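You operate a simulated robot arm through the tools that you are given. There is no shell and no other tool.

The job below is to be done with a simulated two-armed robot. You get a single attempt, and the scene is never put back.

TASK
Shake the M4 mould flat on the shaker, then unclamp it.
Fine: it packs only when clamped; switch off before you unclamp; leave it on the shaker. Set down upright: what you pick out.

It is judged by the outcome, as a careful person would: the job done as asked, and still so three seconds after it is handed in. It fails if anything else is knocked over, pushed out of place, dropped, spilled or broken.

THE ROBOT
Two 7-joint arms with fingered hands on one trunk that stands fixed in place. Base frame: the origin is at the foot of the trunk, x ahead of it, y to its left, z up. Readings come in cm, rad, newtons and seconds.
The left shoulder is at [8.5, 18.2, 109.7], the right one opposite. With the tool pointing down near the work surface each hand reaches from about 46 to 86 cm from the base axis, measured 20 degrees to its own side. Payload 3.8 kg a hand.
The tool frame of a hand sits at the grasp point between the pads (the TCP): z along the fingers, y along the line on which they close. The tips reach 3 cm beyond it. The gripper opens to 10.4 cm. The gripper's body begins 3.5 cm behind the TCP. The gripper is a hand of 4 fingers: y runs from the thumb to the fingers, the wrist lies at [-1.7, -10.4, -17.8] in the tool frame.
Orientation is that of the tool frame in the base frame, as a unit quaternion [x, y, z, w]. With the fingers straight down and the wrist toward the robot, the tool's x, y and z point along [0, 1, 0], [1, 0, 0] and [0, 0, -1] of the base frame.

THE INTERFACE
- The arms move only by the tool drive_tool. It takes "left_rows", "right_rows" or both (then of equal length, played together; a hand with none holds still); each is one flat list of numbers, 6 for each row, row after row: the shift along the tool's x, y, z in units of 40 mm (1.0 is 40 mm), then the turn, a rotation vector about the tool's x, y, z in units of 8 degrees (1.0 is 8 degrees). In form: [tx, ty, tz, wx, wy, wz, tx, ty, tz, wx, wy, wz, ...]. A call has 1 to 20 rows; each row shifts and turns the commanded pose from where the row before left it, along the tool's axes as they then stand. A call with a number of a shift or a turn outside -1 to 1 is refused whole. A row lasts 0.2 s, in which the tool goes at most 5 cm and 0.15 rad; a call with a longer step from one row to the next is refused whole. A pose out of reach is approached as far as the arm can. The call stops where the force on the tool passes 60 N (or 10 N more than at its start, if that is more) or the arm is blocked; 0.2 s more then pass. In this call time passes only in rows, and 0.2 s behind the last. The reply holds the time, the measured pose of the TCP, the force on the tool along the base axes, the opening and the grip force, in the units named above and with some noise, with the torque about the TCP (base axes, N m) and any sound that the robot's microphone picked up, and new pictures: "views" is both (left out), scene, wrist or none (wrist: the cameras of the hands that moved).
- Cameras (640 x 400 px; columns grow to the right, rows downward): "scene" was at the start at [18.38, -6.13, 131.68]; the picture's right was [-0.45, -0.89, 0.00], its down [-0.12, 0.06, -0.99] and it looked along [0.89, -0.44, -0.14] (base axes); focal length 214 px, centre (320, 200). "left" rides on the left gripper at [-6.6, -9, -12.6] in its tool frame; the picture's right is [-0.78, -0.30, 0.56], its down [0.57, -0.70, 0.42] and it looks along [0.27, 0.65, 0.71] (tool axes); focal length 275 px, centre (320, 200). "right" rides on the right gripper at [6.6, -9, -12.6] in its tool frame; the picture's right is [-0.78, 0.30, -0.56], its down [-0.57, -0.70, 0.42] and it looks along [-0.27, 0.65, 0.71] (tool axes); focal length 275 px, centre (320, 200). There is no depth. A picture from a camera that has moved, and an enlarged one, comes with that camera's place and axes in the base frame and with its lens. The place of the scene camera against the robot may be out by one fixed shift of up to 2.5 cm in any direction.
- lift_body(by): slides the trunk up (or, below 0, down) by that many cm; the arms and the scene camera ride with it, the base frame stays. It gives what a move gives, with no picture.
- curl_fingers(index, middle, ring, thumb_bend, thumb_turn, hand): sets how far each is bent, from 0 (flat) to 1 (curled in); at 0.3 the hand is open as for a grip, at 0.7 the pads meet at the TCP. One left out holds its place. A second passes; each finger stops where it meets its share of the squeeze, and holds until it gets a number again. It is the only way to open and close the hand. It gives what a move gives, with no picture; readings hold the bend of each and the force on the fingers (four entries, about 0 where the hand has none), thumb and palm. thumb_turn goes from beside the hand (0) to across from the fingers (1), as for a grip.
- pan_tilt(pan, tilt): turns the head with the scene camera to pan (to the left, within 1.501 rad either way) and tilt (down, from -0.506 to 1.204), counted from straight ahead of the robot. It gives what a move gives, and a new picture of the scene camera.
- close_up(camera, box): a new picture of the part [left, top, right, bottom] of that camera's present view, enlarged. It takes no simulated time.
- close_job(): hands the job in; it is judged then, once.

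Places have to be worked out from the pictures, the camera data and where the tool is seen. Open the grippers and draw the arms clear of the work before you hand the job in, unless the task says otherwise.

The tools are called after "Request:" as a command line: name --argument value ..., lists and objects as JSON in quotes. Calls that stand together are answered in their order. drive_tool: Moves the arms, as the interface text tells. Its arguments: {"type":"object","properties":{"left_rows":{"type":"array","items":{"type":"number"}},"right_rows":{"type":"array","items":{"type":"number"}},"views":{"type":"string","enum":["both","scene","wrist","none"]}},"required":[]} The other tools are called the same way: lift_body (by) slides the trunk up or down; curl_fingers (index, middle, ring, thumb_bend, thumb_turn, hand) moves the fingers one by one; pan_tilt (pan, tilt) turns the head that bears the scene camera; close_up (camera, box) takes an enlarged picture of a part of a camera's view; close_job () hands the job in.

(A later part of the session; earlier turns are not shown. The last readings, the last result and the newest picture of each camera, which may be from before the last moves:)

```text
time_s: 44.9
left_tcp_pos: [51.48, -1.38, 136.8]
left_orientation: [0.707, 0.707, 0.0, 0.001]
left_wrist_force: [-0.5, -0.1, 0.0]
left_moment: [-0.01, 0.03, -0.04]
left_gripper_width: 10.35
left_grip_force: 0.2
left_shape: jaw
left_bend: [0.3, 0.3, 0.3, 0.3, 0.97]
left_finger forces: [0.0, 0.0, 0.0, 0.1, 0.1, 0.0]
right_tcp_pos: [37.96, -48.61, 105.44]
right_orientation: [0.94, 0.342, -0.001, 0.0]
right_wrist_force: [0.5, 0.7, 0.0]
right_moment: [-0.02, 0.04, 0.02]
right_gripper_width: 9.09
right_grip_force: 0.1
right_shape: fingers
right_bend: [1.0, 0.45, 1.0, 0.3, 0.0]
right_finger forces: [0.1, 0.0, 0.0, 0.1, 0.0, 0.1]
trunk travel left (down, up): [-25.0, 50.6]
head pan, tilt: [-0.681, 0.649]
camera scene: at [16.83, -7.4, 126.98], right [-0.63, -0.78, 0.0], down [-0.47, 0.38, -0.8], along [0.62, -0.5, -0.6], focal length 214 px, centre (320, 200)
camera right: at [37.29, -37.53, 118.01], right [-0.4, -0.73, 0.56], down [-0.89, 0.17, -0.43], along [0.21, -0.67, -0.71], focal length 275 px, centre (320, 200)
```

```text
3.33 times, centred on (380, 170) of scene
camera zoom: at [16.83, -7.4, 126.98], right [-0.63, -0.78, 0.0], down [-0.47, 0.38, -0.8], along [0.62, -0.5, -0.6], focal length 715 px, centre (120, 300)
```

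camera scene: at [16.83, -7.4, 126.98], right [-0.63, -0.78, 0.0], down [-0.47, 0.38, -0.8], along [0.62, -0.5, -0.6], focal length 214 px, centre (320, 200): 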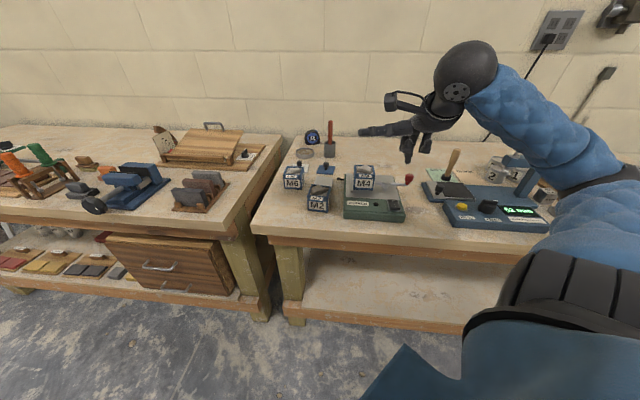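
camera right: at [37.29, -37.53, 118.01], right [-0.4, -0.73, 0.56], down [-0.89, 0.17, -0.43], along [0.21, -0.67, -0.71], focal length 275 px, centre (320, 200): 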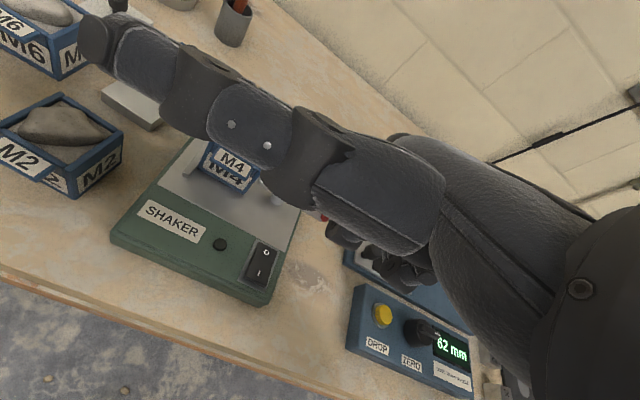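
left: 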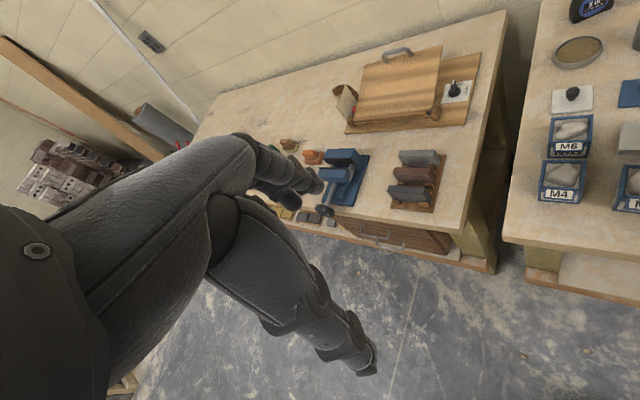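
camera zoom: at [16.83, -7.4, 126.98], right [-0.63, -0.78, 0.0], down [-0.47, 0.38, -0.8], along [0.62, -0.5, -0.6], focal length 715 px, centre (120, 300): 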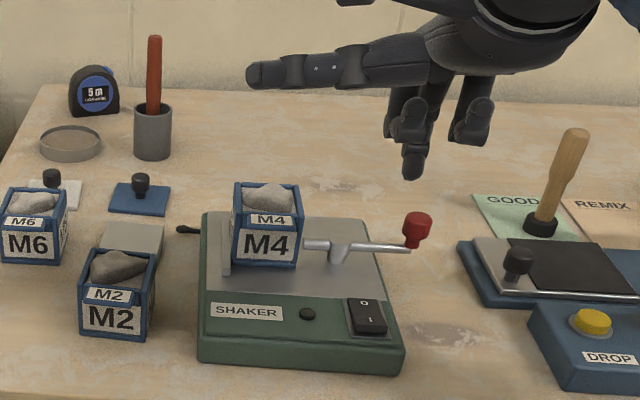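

The fingertip appears to be nearly above the "I" mark (tip ≈ (39.0, -51.9), mark ≈ (39.4, -51.9)). I lower 9 cm and compare again.

Request:
drive_tool --right_rows '[0, 0.05, 0.4, 0, 0, 0, 0.04, 0.04, 0.5, 0, 0, 0, 0.04, 0, 0.5, 0, 0, 0, 0, 0, 0.5, 0, 0, 0, 0, 0, 0.35, 0, 0, 0]' --views "both"

Request:
close_up --camera "scene" --box '[350, 145, 420, 225]'

Request:
close_up --camera "right" --box '[160, 150, 420, 380]'

```text
time_s: 46.1
left_tcp_pos: [51.46, -1.33, 136.63]
left_orientation: [0.707, 0.707, 0.0, 0.001]
left_wrist_force: [0.0, 0.6, 1.3]
left_moment: [-0.02, 0.01, 0.01]
left_gripper_width: 10.38
left_grip_force: 0.1
left_shape: jaw
left_bend: [0.3, 0.3, 0.3, 0.3, 0.97]
left_finger forces: [0.0, 0.0, 0.0, 0.0, 0.0, 0.0]
right_tcp_pos: [38.38, -49.15, 96.43]
right_orientation: [0.939, 0.343, 0.0, 0.0]
right_wrist_force: [0.3, 0.2, -0.5]
right_moment: [-0.02, 0.03, -0.01]
right_gripper_width: 9.12
right_grip_force: 0.1
right_shape: fingers
right_bend: [1.0, 0.45, 1.0, 0.3, 0.0]
right_finger forces: [0.0, 0.0, 0.0, 0.0, 0.0, 0.0]
trunk travel left (down, up): [-25.0, 50.6]
head pan, tilt: [-0.681, 0.649]
camera scene: at [16.85, -7.45, 126.98], right [-0.63, -0.78, 0.0], down [-0.47, 0.38, -0.8], along [0.62, -0.5, -0.6], focal length 214 px, centre (320, 200)
camera right: at [37.74, -37.93, 109.09], right [-0.4, -0.73, 0.56], down [-0.89, 0.17, -0.43], along [0.21, -0.67, -0.71], focal length 275 px, centre (320, 200)
```

scene: 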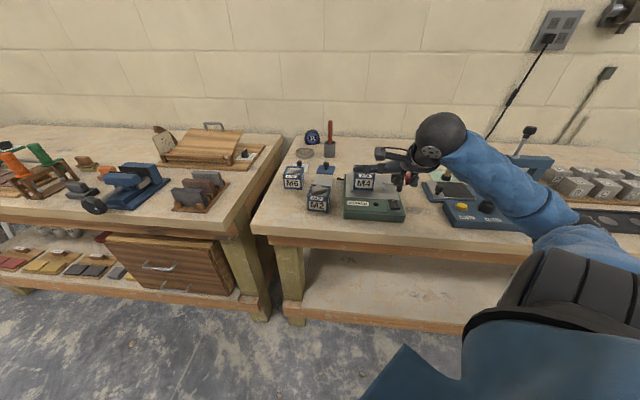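
right: 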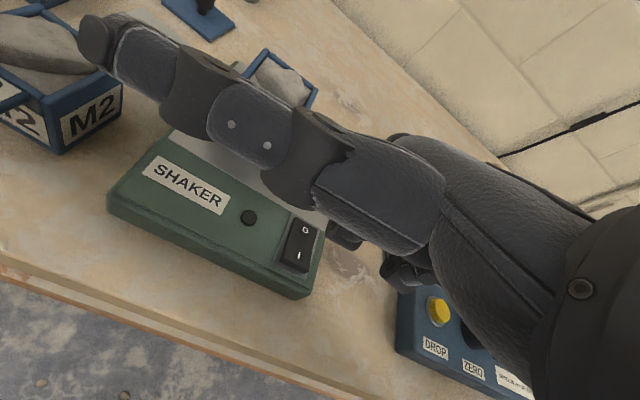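

```text
5.00 times, centred on (385, 185) of scene
camera zoom: at [16.85, -7.45, 126.98], right [-0.63, -0.78, 0.0], down [-0.47, 0.38, -0.8], along [0.62, -0.5, -0.6], focal length 1072 px, centre (-5, 275)
```

zoom: 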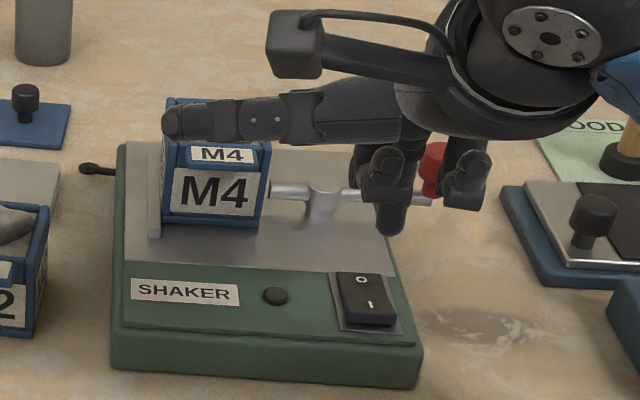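

```text
1.74 times, centred on (290, 265) of right
camera zoom: at [37.74, -37.93, 109.09], right [-0.4, -0.73, 0.56], down [-0.89, 0.17, -0.43], along [0.21, -0.67, -0.71], focal length 479 px, centre (372, 87)
```

zoom: 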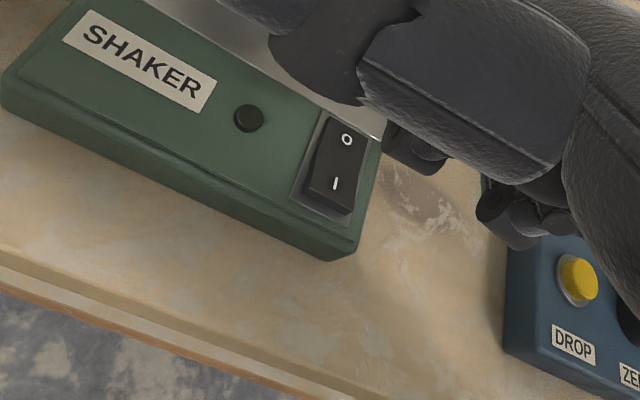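

The tip is laterally on line but about 0.4 cm toward "O" of the mark; the rocker's I end is raised (off state). I shift 0.7 cm toward the front and lower 2.8 cm.

Request:
drive_tool --right_rows '[0, -0.175, 0.1, 0, 0, 0, 0, 0, 0.3, 0, 0, 0, 0, 0, 0.3, 0, 0, 0]' --views "none"

Request:
close_up --camera "scene" --box '[370, 165, 410, 215]'

Request:
close_up --camera "right" --box '[220, 170, 400, 330]'

```text
time_s: 46.9
left_tcp_pos: [51.4, -1.52, 136.76]
left_orientation: [0.707, 0.707, -0.001, 0.0]
left_wrist_force: [-0.3, 0.1, 0.2]
left_moment: [0.02, 0.01, -0.01]
left_gripper_width: 10.35
left_grip_force: 0.0
left_shape: jaw
left_bend: [0.3, 0.3, 0.3, 0.3, 0.97]
left_finger forces: [0.0, 0.1, 0.1, 0.1, 0.0, 0.0]
right_tcp_pos: [37.96, -48.42, 93.74]
right_orientation: [0.94, 0.342, 0.0, 0.0]
right_wrist_force: [0.3, -0.6, -0.1]
right_moment: [0.03, -0.02, 0.02]
right_gripper_width: 9.09
right_grip_force: 0.1
right_shape: fingers
right_bend: [1.0, 0.45, 1.0, 0.3, 0.0]
right_finger forces: [0.0, 0.1, 0.1, 0.1, 0.0, 0.0]
trunk travel left (down, up): [-25.0, 50.6]
head pan, tilt: [-0.681, 0.649]
```

```text
8.00 times, centred on (390, 190) of scene
camera zoom: at [16.85, -7.45, 126.98], right [-0.63, -0.78, 0.0], down [-0.47, 0.38, -0.8], along [0.62, -0.5, -0.6], focal length 1716 px, centre (-240, 280)
```

zoom: 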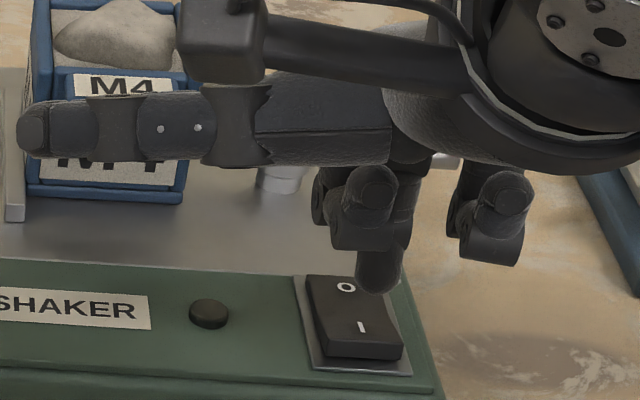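

```text
2.50 times, centred on (310, 250) of right
camera zoom: at [37.28, -37.42, 106.33], right [-0.4, -0.73, 0.56], down [-0.89, 0.17, -0.42], along [0.21, -0.67, -0.71], focal length 688 px, centre (345, 75)
```

zoom: 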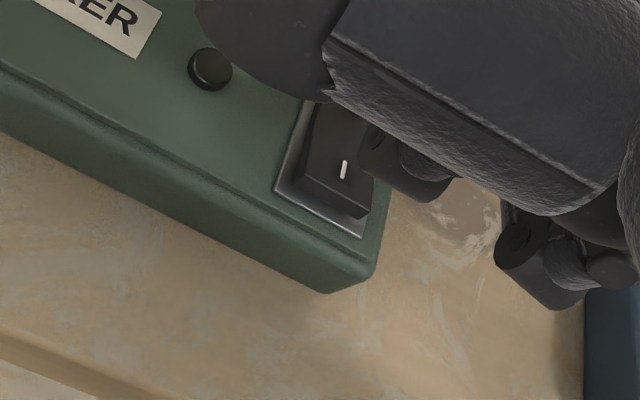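

The tip is about 0.5 cm right of the rocker's centre line. I shift it left 0.5 cm and slightly to the front, then lower gently onto the I end.

Request:
drive_tool --right_rows '[0.125, -0.06, 0, 0, 0, 0, 0, 0, 0.1, 0, 0, 0, 0, 0, 0.1, 0, 0, 0]' --views "none"

Request:
close_up --camera "scene" --box '[370, 165, 410, 215]'

```text
time_s: 47.7
left_tcp_pos: [51.39, -1.52, 136.66]
left_orientation: [0.707, 0.707, 0.0, 0.0]
left_wrist_force: [0.0, -0.2, 0.3]
left_moment: [-0.01, 0.0, -0.03]
left_gripper_width: 10.38
left_grip_force: 0.0
left_shape: jaw
left_bend: [0.3, 0.3, 0.3, 0.3, 0.97]
left_finger forces: [0.0, 0.1, 0.0, 0.0, 0.2, 0.0]
right_tcp_pos: [38.15, -47.96, 93.0]
right_orientation: [0.939, 0.343, 0.0, 0.0]
right_wrist_force: [-0.7, -0.2, -0.1]
right_moment: [0.0, 0.01, 0.01]
right_gripper_width: 9.1
right_grip_force: 0.2
right_shape: fingers
right_bend: [1.0, 0.45, 1.0, 0.3, 0.0]
right_finger forces: [0.0, 0.1, 0.1, 0.0, 0.0, 0.0]
trunk travel left (down, up): [-25.0, 50.6]
head pan, tilt: [-0.681, 0.649]
```

```text
8.00 times, centred on (390, 190) of scene
camera zoom: at [16.85, -7.44, 126.98], right [-0.63, -0.78, 0.0], down [-0.47, 0.38, -0.8], along [0.62, -0.5, -0.6], focal length 1716 px, centre (-240, 280)
```

zoom: 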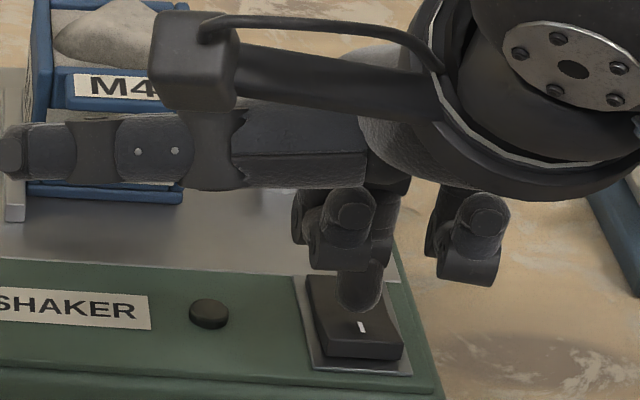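

The tip is just above and behind the "I" mark, well centred. I lower in 2–3 mm steps, watching force and sound.

Request:
drive_tool --right_rows '[0, -0.03, 0.07, 0, 0, 0, 0, 0, 0.07, 0, 0, 0]' --views "none"

Request:
drive_tool --right_rows '[0, 0, 0.06, 0, 0, 0, 0, 0, 0.06, 0, 0, 0]' --views "none"

Request:
close_up --camera "scene" --box '[370, 165, 410, 215]'

```text
time_s: 48.3
left_tcp_pos: [51.37, -1.25, 136.93]
left_orientation: [0.707, 0.707, 0.0, 0.0]
left_wrist_force: [-0.1, 0.6, 0.4]
left_moment: [0.01, 0.02, 0.01]
left_gripper_width: 10.37
left_grip_force: 0.0
left_shape: jaw
left_bend: [0.3, 0.3, 0.3, 0.3, 0.97]
left_finger forces: [0.1, 0.0, 0.0, 0.0, 0.0, 0.0]
right_tcp_pos: [38.11, -47.79, 92.58]
right_orientation: [0.94, 0.342, 0.002, 0.002]
right_wrist_force: [-0.6, -0.6, 9.4]
right_moment: [-0.39, -0.16, -0.02]
right_gripper_width: 9.1
right_grip_force: 4.9
right_shape: fingers
right_bend: [1.0, 0.44, 1.0, 0.3, 0.0]
right_finger forces: [0.0, 9.5, 0.1, 0.0, 0.1, 0.0]
trunk travel left (down, up): [-25.0, 50.6]
head pan, tilt: [-0.681, 0.649]
```

```text
time_s: 48.9
left_tcp_pos: [51.11, -1.22, 136.91]
left_orientation: [0.707, 0.707, -0.001, 0.001]
left_wrist_force: [-0.2, -0.4, -0.3]
left_moment: [0.0, 0.01, -0.04]
left_gripper_width: 10.39
left_grip_force: 0.1
left_shape: jaw
left_bend: [0.3, 0.3, 0.3, 0.3, 0.97]
left_finger forces: [0.1, 0.0, 0.1, 0.0, 0.0, 0.0]
right_tcp_pos: [38.12, -47.78, 92.5]
right_orientation: [0.94, 0.342, 0.004, 0.005]
right_wrist_force: [-2.1, -2.5, 31.3]
right_moment: [-1.31, -0.55, -0.1]
right_gripper_width: 9.08
right_grip_force: 15.5
right_shape: fingers
right_bend: [1.0, 0.41, 1.0, 0.3, 0.0]
right_finger forces: [0.0, 31.4, 0.1, 0.1, 0.1, 0.1]
trunk travel left (down, up): [-25.0, 50.6]
head pan, tilt: [-0.681, 0.649]
```

```text
8.00 times, centred on (390, 190) of scene
camera zoom: at [16.61, -7.23, 127.06], right [-0.63, -0.78, 0.0], down [-0.47, 0.38, -0.8], along [0.62, -0.5, -0.6], focal length 1716 px, centre (-240, 280)
```

zoom: 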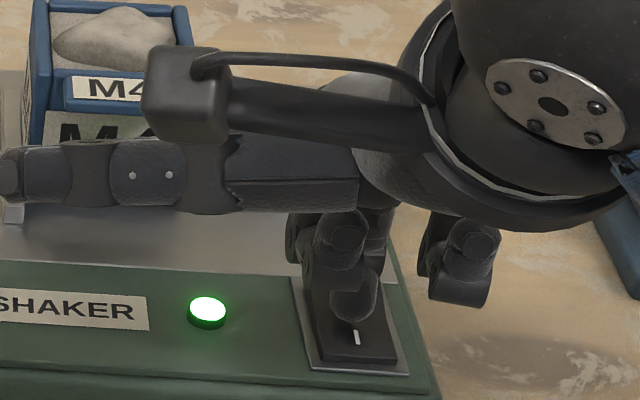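

The lamp lit green: the shaker is on. I lift the finger off 2 cm so it stays near, and watch the heap.

Request:
drive_tool --right_rows '[0, 0, -0.15, 0, 0, 0, 0, 0, -0.2, 0, 0, 0, 0, 0, -0.25, 0, 0, 0]' --views "none"

Request:
close_up --camera "scene" --box '[345, 150, 415, 220]'

```text
time_s: 49.7
left_tcp_pos: [51.44, -1.42, 136.81]
left_orientation: [0.707, 0.707, 0.001, 0.001]
left_wrist_force: [0.5, 0.0, -0.2]
left_moment: [0.0, 0.01, 0.0]
left_gripper_width: 10.37
left_grip_force: 0.0
left_shape: jaw
left_bend: [0.3, 0.3, 0.3, 0.3, 0.97]
left_finger forces: [0.0, 0.1, 0.0, 0.1, 0.0, 0.0]
right_tcp_pos: [38.16, -47.82, 94.27]
right_orientation: [0.939, 0.343, -0.001, -0.002]
right_wrist_force: [-0.1, 0.5, 0.3]
right_moment: [0.02, 0.04, -0.04]
right_gripper_width: 9.1
right_grip_force: 0.0
right_shape: fingers
right_bend: [1.0, 0.45, 1.0, 0.3, 0.0]
right_finger forces: [0.0, 0.0, 0.0, 0.0, 0.1, 0.0]
trunk travel left (down, up): [-25.0, 50.6]
head pan, tilt: [-0.681, 0.649]
```

```text
5.71 times, centred on (380, 185) of scene
camera zoom: at [16.84, -7.43, 126.97], right [-0.63, -0.78, 0.0], down [-0.47, 0.38, -0.8], along [0.62, -0.5, -0.6], focal length 1226 px, centre (-23, 286)
```

zoom: 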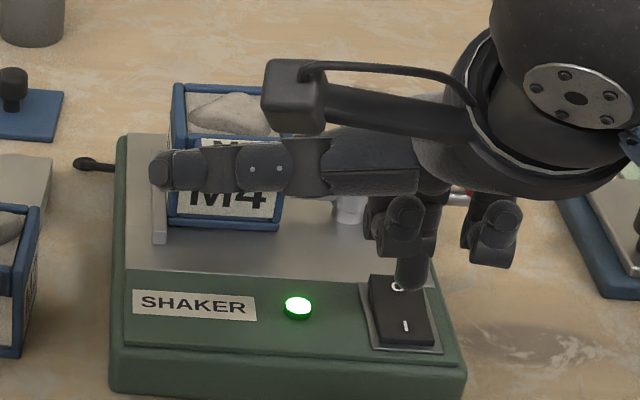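

The lamp stays on and the heap already looks lower. I raise the hand further for a clear view and let it shake.

Request:
drive_tool --right_rows '[0, 0, -0.4, 0, 0, 0, 0, 0, -0.5, 0, 0, 0, 0, 0, -0.5, 0, 0, 0, 0, 0, -0.4, 0, 0, 0]' --views "none"

Request:
close_up --camera "scene" --box '[345, 150, 415, 220]'

Request:
close_up --camera "scene" --box '[352, 158, 382, 196]'

```text
time_s: 50.7
left_tcp_pos: [51.38, -1.39, 136.82]
left_orientation: [0.707, 0.707, 0.0, 0.0]
left_wrist_force: [0.1, -0.7, 0.2]
left_moment: [0.01, -0.01, -0.01]
left_gripper_width: 10.35
left_grip_force: 0.1
left_shape: jaw
left_bend: [0.3, 0.3, 0.3, 0.3, 0.97]
left_finger forces: [0.0, 0.1, 0.1, 0.0, 0.0, 0.0]
right_tcp_pos: [38.18, -47.78, 101.49]
right_orientation: [0.939, 0.343, 0.0, 0.0]
right_wrist_force: [0.4, -0.1, 0.6]
right_moment: [0.02, 0.04, -0.01]
right_gripper_width: 9.08
right_grip_force: 0.1
right_shape: fingers
right_bend: [1.0, 0.45, 1.0, 0.3, 0.0]
right_finger forces: [0.0, 0.1, 0.1, 0.0, 0.0, 0.0]
trunk travel left (down, up): [-25.0, 50.6]
head pan, tilt: [-0.681, 0.649]
```

```text
5.71 times, centred on (380, 185) of scene
camera zoom: at [16.84, -7.43, 126.98], right [-0.63, -0.78, 0.0], down [-0.47, 0.38, -0.8], along [0.62, -0.5, -0.6], focal length 1226 px, centre (-23, 286)
```

zoom: 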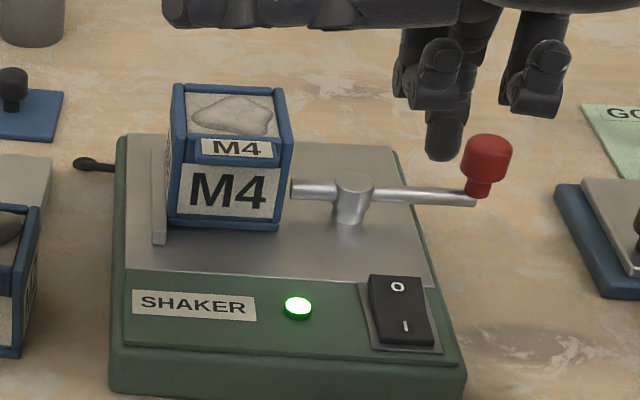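

```text
10.53 times, centred on (367, 177) of scene
camera zoom: at [16.84, -7.43, 126.98], right [-0.63, -0.78, 0.0], down [-0.47, 0.38, -0.8], along [0.62, -0.5, -0.6], focal length 2258 px, centre (-175, 442)
```

zoom: 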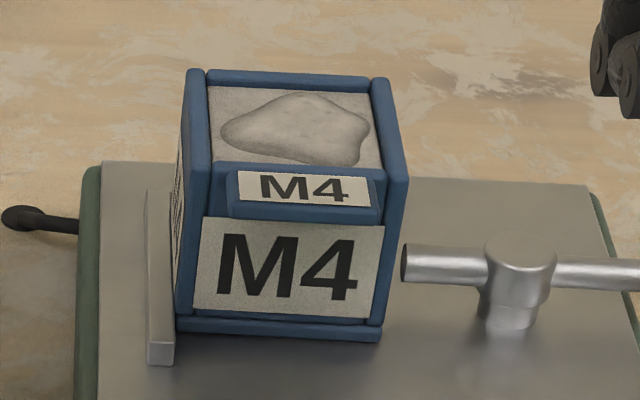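

The heap is about half levelled after two seconds, mould and clamp holding still. I wait one second more and look again.

Request:
drive_tool --right_rows '[0, 0, 0, 0, 0, 0, 0, 0, 0, 0, 0, 0, 0, 0, 0, 0, 0, 0, 0, 0, 0, 0, 0, 0]' --views "none"

Request:
close_up --camera "scene" --box '[352, 158, 382, 196]'

```text
time_s: 51.7
left_tcp_pos: [51.46, -1.37, 136.82]
left_orientation: [0.707, 0.707, 0.0, 0.0]
left_wrist_force: [0.0, 0.2, -0.1]
left_moment: [0.01, 0.01, 0.02]
left_gripper_width: 10.38
left_grip_force: 0.1
left_shape: jaw
left_bend: [0.3, 0.3, 0.3, 0.3, 0.97]
left_finger forces: [0.0, 0.0, 0.0, 0.0, 0.0, 0.0]
right_tcp_pos: [38.11, -47.76, 101.59]
right_orientation: [0.939, 0.343, 0.0, 0.0]
right_wrist_force: [-0.4, -0.9, -0.2]
right_moment: [-0.03, 0.0, 0.02]
right_gripper_width: 9.08
right_grip_force: 0.0
right_shape: fingers
right_bend: [1.0, 0.45, 1.0, 0.3, 0.0]
right_finger forces: [0.0, 0.1, 0.0, 0.0, 0.0, 0.0]
trunk travel left (down, up): [-25.0, 50.6]
head pan, tilt: [-0.681, 0.649]
```

```text
10.53 times, centred on (367, 177) of scene
camera zoom: at [16.85, -7.45, 126.98], right [-0.63, -0.78, 0.0], down [-0.47, 0.38, -0.8], along [0.62, -0.5, -0.6], focal length 2258 px, centre (-175, 442)
```

zoom: 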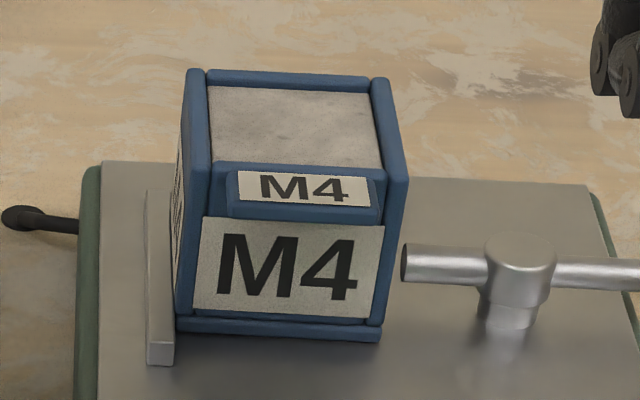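

M4 is now level with its rim — packed flat. I switch off: shift the finger 1.8 cm toward the "O" end and come down to just above it.

Request:
drive_tool --right_rows '[0, 0.225, 0.2, 0, 0, 0, 0, 0.225, 0.4, 0, 0, 0, 0, 0, 0.5, 0, 0, 0, 0, 0, 0.5, 0, 0, 0, 0, 0, 0.2, 0, 0, 0]' --views "none"

Request:
close_up --camera "scene" --box '[370, 165, 410, 215]'

```text
time_s: 52.9
left_tcp_pos: [51.28, -1.48, 136.8]
left_orientation: [0.707, 0.707, 0.0, 0.0]
left_wrist_force: [-0.2, -0.2, 0.1]
left_moment: [0.03, -0.01, -0.01]
left_gripper_width: 10.4
left_grip_force: 0.0
left_shape: jaw
left_bend: [0.3, 0.3, 0.3, 0.3, 0.97]
left_finger forces: [0.0, 0.0, 0.1, 0.0, 0.0, 0.1]
right_tcp_pos: [39.15, -49.34, 94.13]
right_orientation: [0.939, 0.343, 0.0, 0.0]
right_wrist_force: [-0.1, 1.1, 1.3]
right_moment: [-0.01, 0.02, 0.02]
right_gripper_width: 9.09
right_grip_force: 0.1
right_shape: fingers
right_bend: [1.0, 0.45, 1.0, 0.3, 0.0]
right_finger forces: [0.0, 0.1, 0.0, 0.2, 0.1, 0.1]
trunk travel left (down, up): [-25.0, 50.6]
head pan, tilt: [-0.681, 0.649]
```

```text
8.00 times, centred on (390, 190) of scene
camera zoom: at [16.85, -7.44, 126.98], right [-0.63, -0.78, 0.0], down [-0.47, 0.38, -0.8], along [0.62, -0.5, -0.6], focal length 1716 px, centre (-240, 280)
```

zoom: 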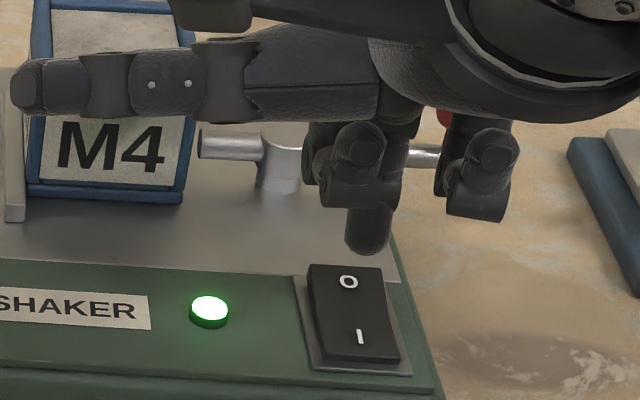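

The lamp is still on. The tip would land about 0.6 cm right of the "O"; I shift left and press down gently.

Request:
drive_tool --right_rows '[0.14, 0, 0, 0, 0, 0, 0, 0, 0.12, 0, 0, 0, 0, 0, 0.12, 0, 0, 0]' --views "none"

Request:
close_up --camera "scene" --box '[370, 165, 410, 215]'

```text
time_s: 53.7
left_tcp_pos: [51.35, -1.27, 136.74]
left_orientation: [0.707, 0.707, 0.0, 0.001]
left_wrist_force: [1.2, 0.4, -0.5]
left_moment: [0.0, 0.02, 0.03]
left_gripper_width: 10.38
left_grip_force: 0.0
left_shape: jaw
left_bend: [0.3, 0.3, 0.3, 0.3, 0.97]
left_finger forces: [0.0, 0.0, 0.0, 0.0, 0.0, 0.0]
right_tcp_pos: [39.92, -48.96, 93.33]
right_orientation: [0.939, 0.343, 0.0, -0.001]
right_wrist_force: [-0.2, -0.5, -0.7]
right_moment: [-0.03, 0.01, 0.0]
right_gripper_width: 9.07
right_grip_force: 0.0
right_shape: fingers
right_bend: [1.0, 0.45, 1.0, 0.3, 0.0]
right_finger forces: [0.0, 0.0, 0.0, 0.0, 0.0, 0.0]
trunk travel left (down, up): [-25.0, 50.6]
head pan, tilt: [-0.681, 0.649]
```

```text
8.00 times, centred on (390, 190) of scene
camera zoom: at [16.86, -7.44, 126.97], right [-0.63, -0.78, 0.0], down [-0.47, 0.38, -0.8], along [0.62, -0.5, -0.6], focal length 1716 px, centre (-240, 280)
```

zoom: 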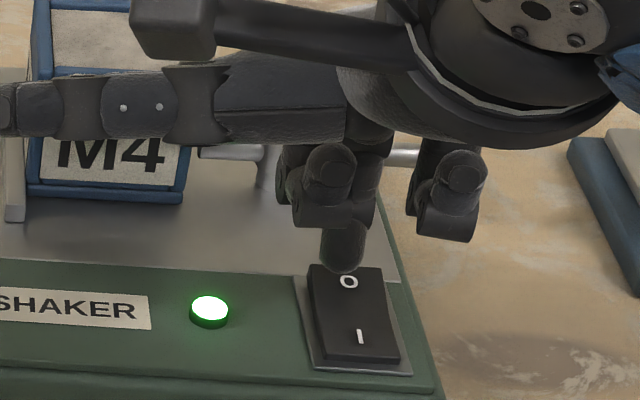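

The tip is centred right behind the "O". I continue pressing in small steps.

Request:
drive_tool --right_rows '[0, -0.03, 0.07, 0, 0, 0, 0, 0, 0.07, 0, 0, 0, 0, 0, 0.06, 0, 0, 0]' --views "none"

Request:
close_up --camera "scene" --box '[370, 165, 410, 215]'

```text
time_s: 54.5
left_tcp_pos: [51.54, -1.49, 136.75]
left_orientation: [0.707, 0.707, 0.0, -0.001]
left_wrist_force: [-0.5, -0.8, 0.3]
left_moment: [0.04, -0.03, 0.0]
left_gripper_width: 10.37
left_grip_force: 0.1
left_shape: jaw
left_bend: [0.3, 0.3, 0.3, 0.3, 0.97]
left_finger forces: [0.1, 0.0, 0.0, 0.1, 0.0, 0.0]
right_tcp_pos: [39.76, -48.81, 92.66]
right_orientation: [0.939, 0.343, 0.0, 0.0]
right_wrist_force: [0.1, 0.3, 0.1]
right_moment: [0.0, -0.02, -0.01]
right_gripper_width: 9.09
right_grip_force: 0.0
right_shape: fingers
right_bend: [1.0, 0.45, 1.0, 0.3, 0.0]
right_finger forces: [0.0, 0.0, 0.1, 0.1, 0.0, 0.1]
trunk travel left (down, up): [-25.0, 50.6]
head pan, tilt: [-0.681, 0.649]
```

```text
8.00 times, centred on (390, 190) of scene
camera zoom: at [16.86, -7.46, 126.97], right [-0.63, -0.78, 0.0], down [-0.47, 0.38, -0.8], along [0.62, -0.5, -0.6], focal length 1716 px, centre (-240, 280)
```

zoom: 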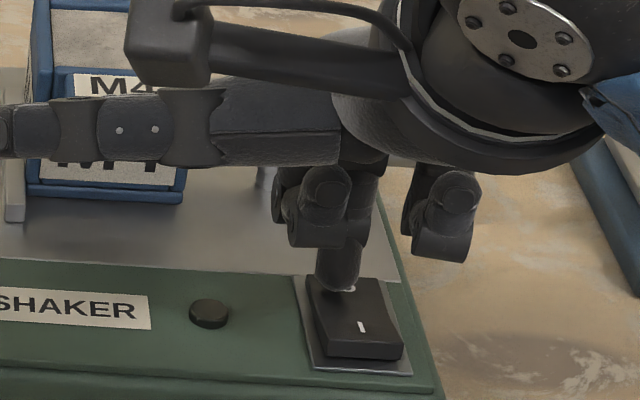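

The lamp is out and the rocker is back on "O": the shaker is off. I raise the finger clear and reopen the hand for the clamp lever.

Request:
drive_tool --right_rows '[0, 0, -0.2, 0, 0, 0, 0, 0, -0.4, 0, 0, 0, 0, 0, -0.6, 0, 0, 0, 0, 0, -0.7, 0, 0, 0, 0, 0, -0.7, 0, 0, 0, 0, 0, -0.6, 0, 0, 0]' --views "none"

Request:
curl_fingers --hand "right" --index 0.48 --middle 0.48 --ring 0.48 --thumb_bend 0.46 --thumb_turn 0.97

Request:
drive_tool --right_rows '[-0.4075, 0.76, 0, 0, 0, 0, -0.4075, 0.76, 0, 0, 0, 0, -0.4075, 0.76, 0, 0, 0, 0, -0.4075, 0.76, 0, 0, 0, 0]' --views "both"

Request:
close_up --camera "scene" --box '[335, 130, 435, 220]'

Request:
close_up --camera "right" --box '[120, 150, 400, 400]'

```text
time_s: 55.9
left_tcp_pos: [51.44, -1.45, 136.78]
left_orientation: [0.707, 0.707, 0.0, 0.0]
left_wrist_force: [-1.3, 0.5, 0.1]
left_moment: [-0.03, 0.0, -0.02]
left_gripper_width: 10.34
left_grip_force: 0.1
left_shape: jaw
left_bend: [0.3, 0.3, 0.3, 0.3, 0.97]
left_finger forces: [0.1, 0.0, 0.0, 0.0, 0.0, 0.0]
right_tcp_pos: [39.47, -48.69, 105.45]
right_orientation: [0.939, 0.343, 0.0, 0.0]
right_wrist_force: [0.0, 0.6, -0.2]
right_moment: [0.0, -0.01, -0.01]
right_gripper_width: 9.11
right_grip_force: 0.0
right_shape: fingers
right_bend: [1.0, 0.45, 1.0, 0.3, 0.0]
right_finger forces: [0.0, 0.0, 0.0, 0.0, 0.0, 0.1]
trunk travel left (down, up): [-25.0, 50.6]
head pan, tilt: [-0.681, 0.649]
```

```text
time_s: 56.9
left_tcp_pos: [51.5, -1.41, 136.78]
left_orientation: [0.707, 0.707, 0.001, 0.0]
left_wrist_force: [0.2, -0.8, 0.3]
left_moment: [-0.03, -0.01, -0.02]
left_gripper_width: 10.35
left_grip_force: 0.0
left_shape: jaw
left_bend: [0.3, 0.3, 0.3, 0.3, 0.97]
left_finger forces: [0.1, 0.0, 0.0, 0.0, 0.1, 0.0]
right_tcp_pos: [39.55, -48.88, 105.34]
right_orientation: [0.939, 0.343, 0.0, 0.0]
right_wrist_force: [0.1, 0.9, 0.1]
right_moment: [0.01, -0.01, 0.02]
right_gripper_width: 6.16
right_grip_force: 0.1
right_shape: fingers
right_bend: [0.48, 0.48, 0.48, 0.46, 0.96]
right_finger forces: [0.1, 0.0, 0.0, 0.0, 0.1, 0.0]
trunk travel left (down, up): [-25.0, 50.6]
head pan, tilt: [-0.681, 0.649]
```

```text
time_s: 57.9
left_tcp_pos: [51.46, -1.44, 136.77]
left_orientation: [0.707, 0.708, 0.0, -0.001]
left_wrist_force: [0.5, 0.3, -0.1]
left_moment: [-0.01, 0.0, 0.02]
left_gripper_width: 10.34
left_grip_force: 0.0
left_shape: jaw
left_bend: [0.3, 0.3, 0.3, 0.3, 0.97]
left_finger forces: [0.1, 0.0, 0.1, 0.0, 0.0, 0.0]
right_tcp_pos: [42.51, -62.43, 105.46]
right_orientation: [0.939, 0.343, -0.002, 0.001]
right_wrist_force: [0.8, 0.3, -0.1]
right_moment: [0.03, -0.04, -0.02]
right_gripper_width: 6.15
right_grip_force: 0.0
right_shape: fingers
right_bend: [0.48, 0.48, 0.48, 0.46, 0.96]
right_finger forces: [0.1, 0.1, 0.0, 0.0, 0.0, 0.1]
trunk travel left (down, up): [-25.0, 50.6]
head pan, tilt: [-0.681, 0.649]
camera scene: at [16.86, -7.48, 126.97], right [-0.63, -0.78, 0.0], down [-0.47, 0.38, -0.8], along [0.62, -0.5, -0.6], focal length 214 px, centre (320, 200)
camera right: at [41.76, -51.35, 118.12], right [-0.4, -0.73, 0.56], down [-0.89, 0.17, -0.42], along [0.21, -0.67, -0.71], focal length 275 px, centre (320, 200)
```

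scene: 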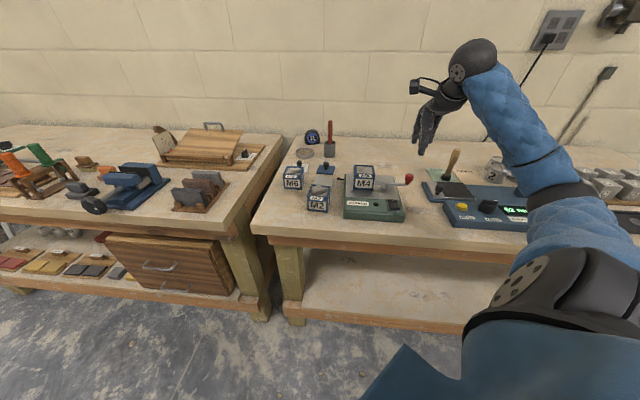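
right: 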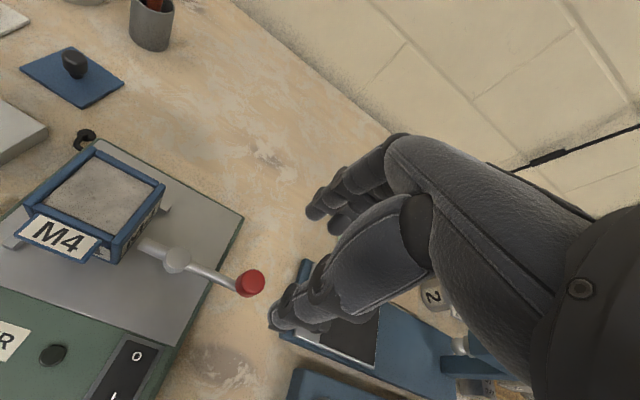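

```text
4.44 times, centred on (385, 175) of scene
camera zoom: at [16.86, -7.48, 126.97], right [-0.63, -0.78, 0.0], down [-0.47, 0.38, -0.8], along [0.62, -0.5, -0.6], focal length 953 px, centre (31, 311)
```

zoom: 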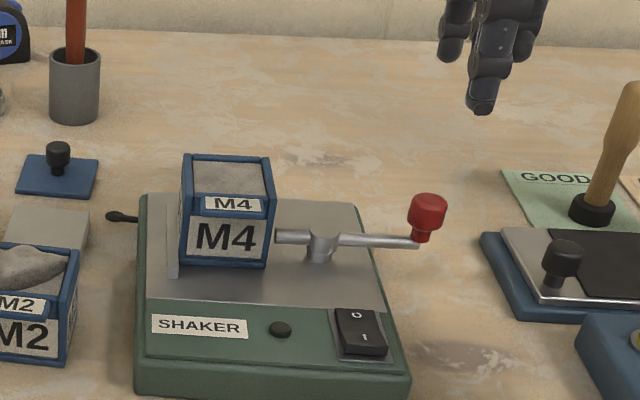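

```text
1.60 times, centred on (260, 275) of right
camera zoom: at [41.76, -51.35, 118.12], right [-0.4, -0.73, 0.56], down [-0.89, 0.17, -0.42], along [0.21, -0.67, -0.71], focal length 440 px, centre (416, 80)
```

zoom: 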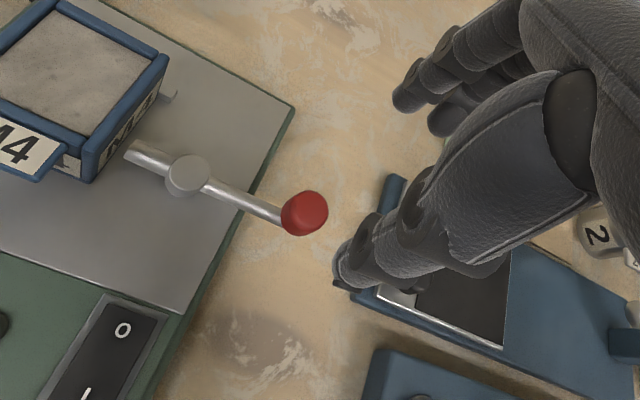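

M4's surface is flat and the switch is off. The knob sits at (42.9, -62.5); the hand is right above it, so I descend to straddle it.

Request:
drive_tool --right_rows '[-0.02, 0.08, 0.4, 0, 0, 0, 0, 0, 0.6, 0, 0, 0, 0, 0, 0.6, 0, 0, 0, 0, 0, 0.5, 0, 0, 0, 0, 0, 0.5, 0, 0, 0, 0, 0, 0.35, 0, 0, 0]' --views "both"

Request:
close_up --camera "scene" --box '[355, 140, 425, 210]'

Request:
close_up --camera "right" --box '[120, 110, 400, 370]'

```text
time_s: 59.3
left_tcp_pos: [51.38, -1.28, 136.65]
left_orientation: [0.707, 0.707, 0.001, 0.0]
left_wrist_force: [0.6, 0.0, -0.8]
left_moment: [-0.02, 0.0, 0.01]
left_gripper_width: 10.35
left_grip_force: 0.0
left_shape: jaw
left_bend: [0.3, 0.3, 0.3, 0.3, 0.97]
left_finger forces: [0.0, 0.0, 0.0, 0.1, 0.1, 0.1]
right_tcp_pos: [42.73, -62.55, 93.88]
right_orientation: [0.94, 0.342, 0.0, 0.001]
right_wrist_force: [-0.2, 0.5, -0.5]
right_moment: [-0.03, -0.06, 0.02]
right_gripper_width: 6.16
right_grip_force: 0.0
right_shape: fingers
right_bend: [0.48, 0.48, 0.48, 0.46, 0.96]
right_finger forces: [0.1, 0.0, 0.0, 0.1, 0.1, 0.0]
trunk travel left (down, up): [-25.0, 50.6]
head pan, tilt: [-0.681, 0.649]
camera scene: at [16.85, -7.45, 126.98], right [-0.63, -0.78, 0.0], down [-0.47, 0.38, -0.8], along [0.62, -0.5, -0.6], focal length 214 px, centre (320, 200)
camera right: at [41.99, -51.49, 106.47], right [-0.4, -0.73, 0.56], down [-0.89, 0.17, -0.43], along [0.22, -0.67, -0.71], focal length 275 px, centre (320, 200)
```

scene: 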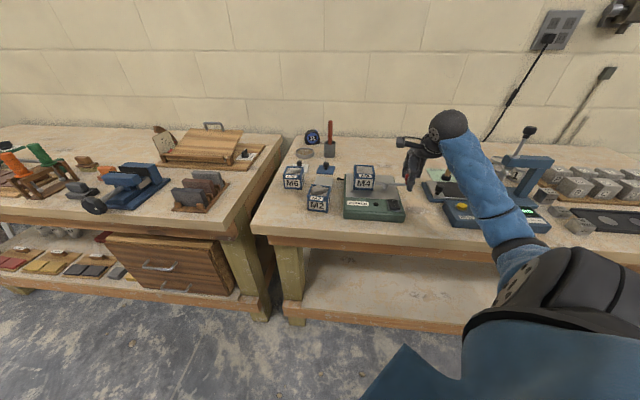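
right: 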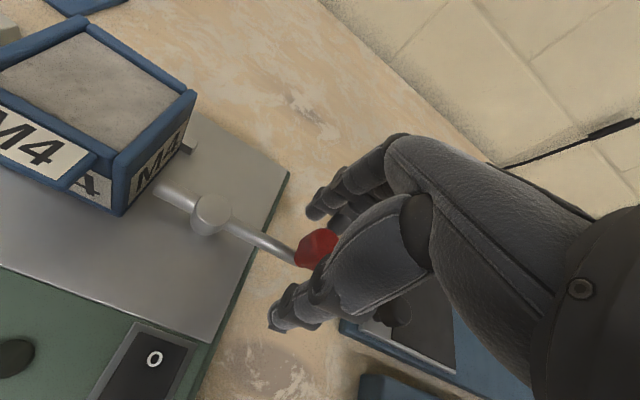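

```text
5.71 times, centred on (390, 175) of scene
camera zoom: at [16.85, -7.45, 126.98], right [-0.63, -0.78, 0.0], down [-0.47, 0.38, -0.8], along [0.62, -0.5, -0.6], focal length 1226 px, centre (-80, 343)
```

zoom: 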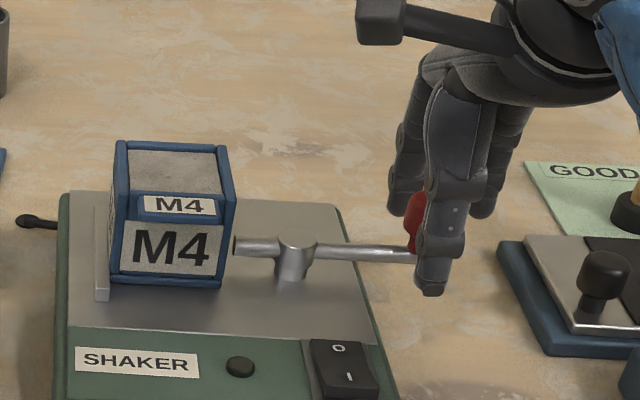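

```text
1.54 times, centred on (260, 240) of right
camera zoom: at [41.99, -51.49, 106.47], right [-0.4, -0.73, 0.56], down [-0.89, 0.17, -0.43], along [0.22, -0.67, -0.71], focal length 424 px, centre (412, 138)
```

zoom: 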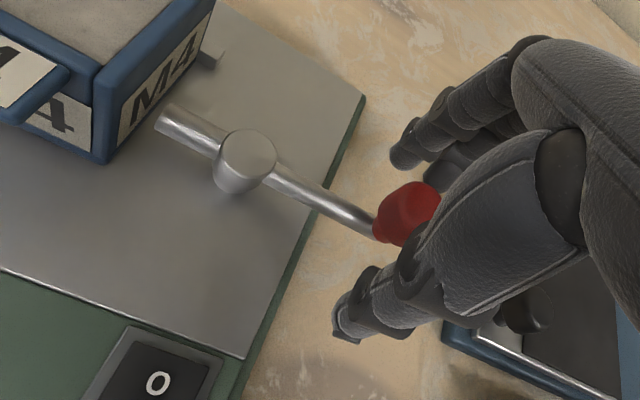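

The hand straddles the knob. I close to the loose cage and start the reverse (counter-clockwise) swing with three steps.

Request:
curl_fingers --hand "right" --index 0.56 --middle 0.56 --ring 0.56 --thumb_bend 0.56

Request:
drive_tool --right_rows '[0.032, 0.226, 0.04, 0, 0, -0.625, 0.044, 0.2245, 0, 0, 0, -0.625, 0.059, 0.222, 0, 0, 0, -0.625]' --views "none"

Request:
close_up --camera "scene" --box '[355, 140, 425, 210]'

Request:
close_up --camera "right" --box '[120, 110, 400, 370]'

```text
time_s: 60.3
left_tcp_pos: [51.41, -1.43, 136.74]
left_orientation: [0.707, 0.707, 0.0, 0.0]
left_wrist_force: [-0.4, 1.2, -0.9]
left_moment: [-0.02, -0.01, 0.03]
left_gripper_width: 10.34
left_grip_force: 0.0
left_shape: jaw
left_bend: [0.3, 0.3, 0.3, 0.3, 0.97]
left_finger forces: [0.0, 0.0, 0.1, 0.1, 0.0, 0.0]
right_tcp_pos: [42.67, -62.61, 93.94]
right_orientation: [0.939, 0.343, 0.0, 0.0]
right_wrist_force: [0.2, 0.1, -0.5]
right_moment: [0.02, -0.03, 0.01]
right_gripper_width: 3.89
right_grip_force: 0.0
right_shape: fingers
right_bend: [0.56, 0.56, 0.56, 0.56, 0.98]
right_finger forces: [0.1, 0.0, 0.0, 0.0, 0.0, 0.1]
trunk travel left (down, up): [-25.0, 50.6]
head pan, tilt: [-0.681, 0.649]
```

```text
time_s: 61.1
left_tcp_pos: [51.34, -1.44, 136.81]
left_orientation: [0.707, 0.707, 0.0, 0.0]
left_wrist_force: [2.1, 0.4, -0.1]
left_moment: [0.03, 0.0, 0.03]
left_gripper_width: 10.38
left_grip_force: 0.1
left_shape: jaw
left_bend: [0.3, 0.3, 0.3, 0.3, 0.97]
left_finger forces: [0.0, 0.0, 0.1, 0.0, 0.0, 0.0]
right_tcp_pos: [44.85, -64.2, 93.53]
right_orientation: [0.887, 0.463, 0.0, 0.0]
right_wrist_force: [0.1, -0.4, -1.3]
right_moment: [-0.01, 0.02, 0.01]
right_gripper_width: 3.89
right_grip_force: 0.2
right_shape: fingers
right_bend: [0.56, 0.56, 0.56, 0.56, 0.98]
right_finger forces: [0.1, 0.0, 0.1, 0.0, 0.1, 0.1]
trunk travel left (down, up): [-25.0, 50.6]
head pan, tilt: [-0.681, 0.649]
```

```text
5.71 times, centred on (390, 175) of scene
camera zoom: at [16.85, -7.46, 126.97], right [-0.63, -0.78, 0.0], down [-0.47, 0.38, -0.8], along [0.62, -0.5, -0.6], focal length 1226 px, centre (-80, 343)
```

zoom: 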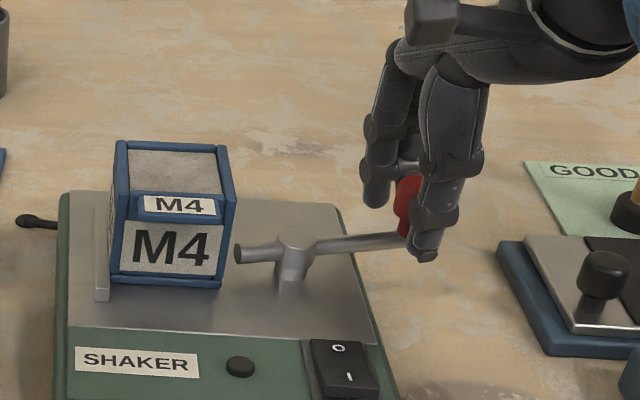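

```text
1.54 times, centred on (260, 240) of right
camera zoom: at [41.29, -53.66, 106.14], right [-0.2, -0.81, 0.56], down [-0.9, -0.07, -0.42], along [0.38, -0.59, -0.71], focal length 424 px, centre (412, 138)
```

zoom: 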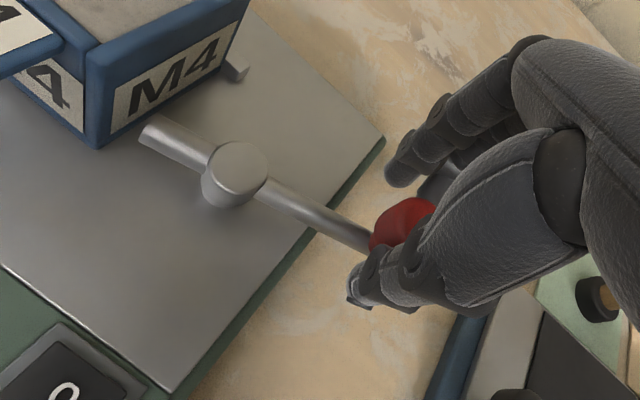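

The lever is swinging back and the toe leaves the mould, which stays put. I continue the arc.

Request:
drive_tool --right_rows '[0.0675, 0.218, 0, 0, 0, -0.625, 0.08, 0.2135, 0, 0, 0, -0.625, 0.092, 0.208, 0, 0, 0, -0.625]' --views "none"

Request:
close_up --camera "scene" --box '[355, 140, 425, 210]'

Request:
close_up --camera "right" --box '[120, 110, 400, 370]'

```text
time_s: 61.9
left_tcp_pos: [51.41, -1.32, 136.72]
left_orientation: [0.707, 0.707, 0.0, 0.0]
left_wrist_force: [-0.5, -0.4, 0.6]
left_moment: [0.02, -0.04, -0.04]
left_gripper_width: 10.36
left_grip_force: 0.0
left_shape: jaw
left_bend: [0.3, 0.3, 0.3, 0.3, 0.97]
left_finger forces: [0.0, 0.1, 0.0, 0.1, 0.1, 0.1]
right_tcp_pos: [47.56, -64.44, 93.52]
right_orientation: [0.819, 0.574, -0.001, 0.0]
right_wrist_force: [-0.4, -0.1, 1.0]
right_moment: [0.02, 0.0, 0.0]
right_gripper_width: 3.88
right_grip_force: 0.0
right_shape: fingers
right_bend: [0.56, 0.56, 0.56, 0.56, 0.98]
right_finger forces: [0.1, 0.1, 0.1, 0.0, 0.1, 0.0]
trunk travel left (down, up): [-25.0, 50.6]
head pan, tilt: [-0.681, 0.649]
```

```text
5.71 times, centred on (390, 175) of scene
camera zoom: at [16.86, -7.46, 126.97], right [-0.63, -0.78, 0.0], down [-0.47, 0.38, -0.8], along [0.62, -0.5, -0.6], focal length 1226 px, centre (-80, 343)
```

zoom: 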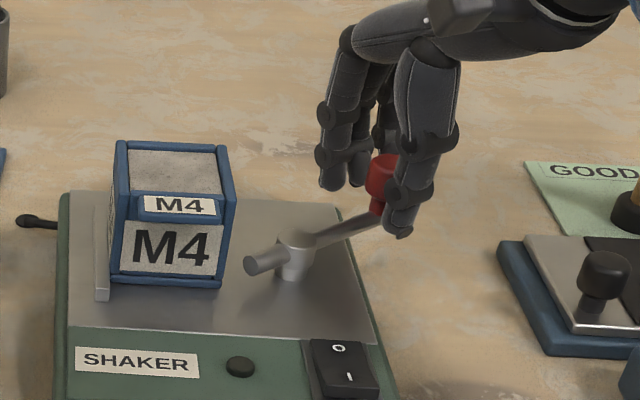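

```text
1.54 times, centred on (260, 240) of right
camera zoom: at [41.37, -55.4, 106.11], right [0.02, -0.83, 0.56], down [-0.85, -0.3, -0.42], along [0.52, -0.47, -0.71], focal length 424 px, centre (412, 138)
```

zoom: 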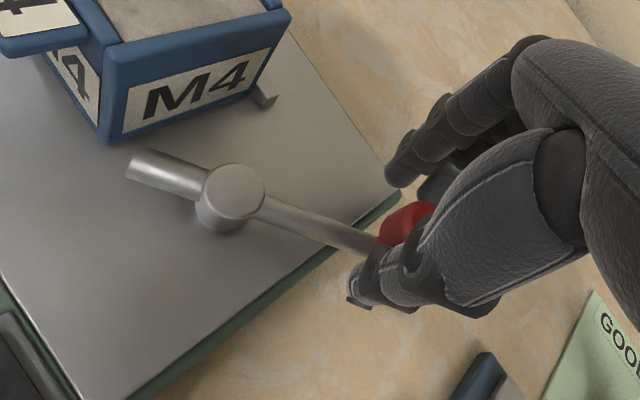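

The mould stays in place as the toe opens. I finish the swing back to the lever's original position.

Request:
drive_tool --right_rows '[0.101, 0.205, 0, 0, 0, -0.625, 0.111, 0.2, 0, 0, 0, -0.625, 0.123, 0.19, 0, 0, 0, -0.625]' --views "none"

Request:
close_up --camera "scene" --box '[355, 140, 425, 210]'

Request:
close_up --camera "right" --box '[120, 110, 400, 370]'

```text
time_s: 62.7
left_tcp_pos: [51.49, -1.39, 136.75]
left_orientation: [0.708, 0.707, -0.001, 0.0]
left_wrist_force: [-0.6, -0.6, 0.3]
left_moment: [0.0, 0.0, -0.02]
left_gripper_width: 10.37
left_grip_force: 0.0
left_shape: jaw
left_bend: [0.3, 0.3, 0.3, 0.3, 0.97]
left_finger forces: [0.1, 0.0, 0.1, 0.0, 0.0, 0.0]
right_tcp_pos: [50.1, -63.91, 93.52]
right_orientation: [0.737, 0.676, 0.0, 0.0]
right_wrist_force: [-0.1, 1.1, 0.7]
right_moment: [-0.03, -0.01, 0.0]
right_gripper_width: 3.9
right_grip_force: 0.2
right_shape: fingers
right_bend: [0.56, 0.56, 0.56, 0.56, 0.98]
right_finger forces: [0.0, 0.1, 0.0, 0.0, 0.2, 0.0]
trunk travel left (down, up): [-25.0, 50.6]
head pan, tilt: [-0.681, 0.649]
```

```text
5.71 times, centred on (390, 175) of scene
camera zoom: at [16.86, -7.45, 126.97], right [-0.63, -0.78, 0.0], down [-0.47, 0.38, -0.8], along [0.62, -0.5, -0.6], focal length 1226 px, centre (-80, 343)
```

zoom: 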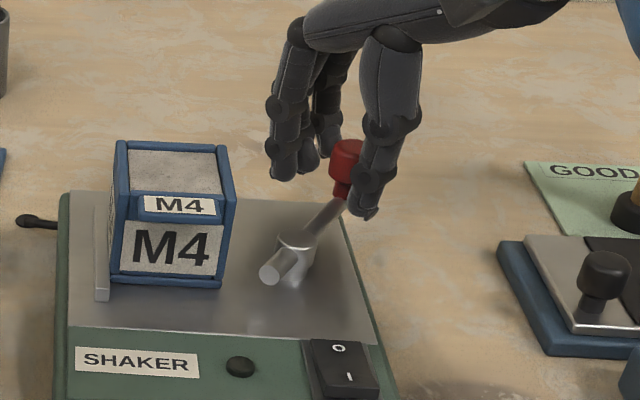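

```text
1.54 times, centred on (260, 240) of right
camera zoom: at [41.76, -56.66, 106.15], right [0.23, -0.8, 0.56], down [-0.75, -0.51, -0.42], along [0.62, -0.32, -0.71], focal length 424 px, centre (412, 138)
```

zoom: 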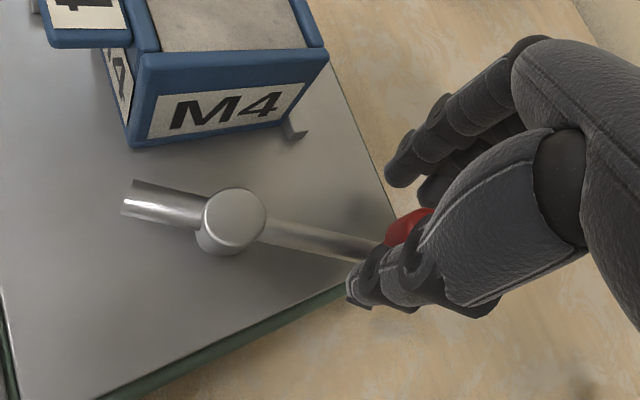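

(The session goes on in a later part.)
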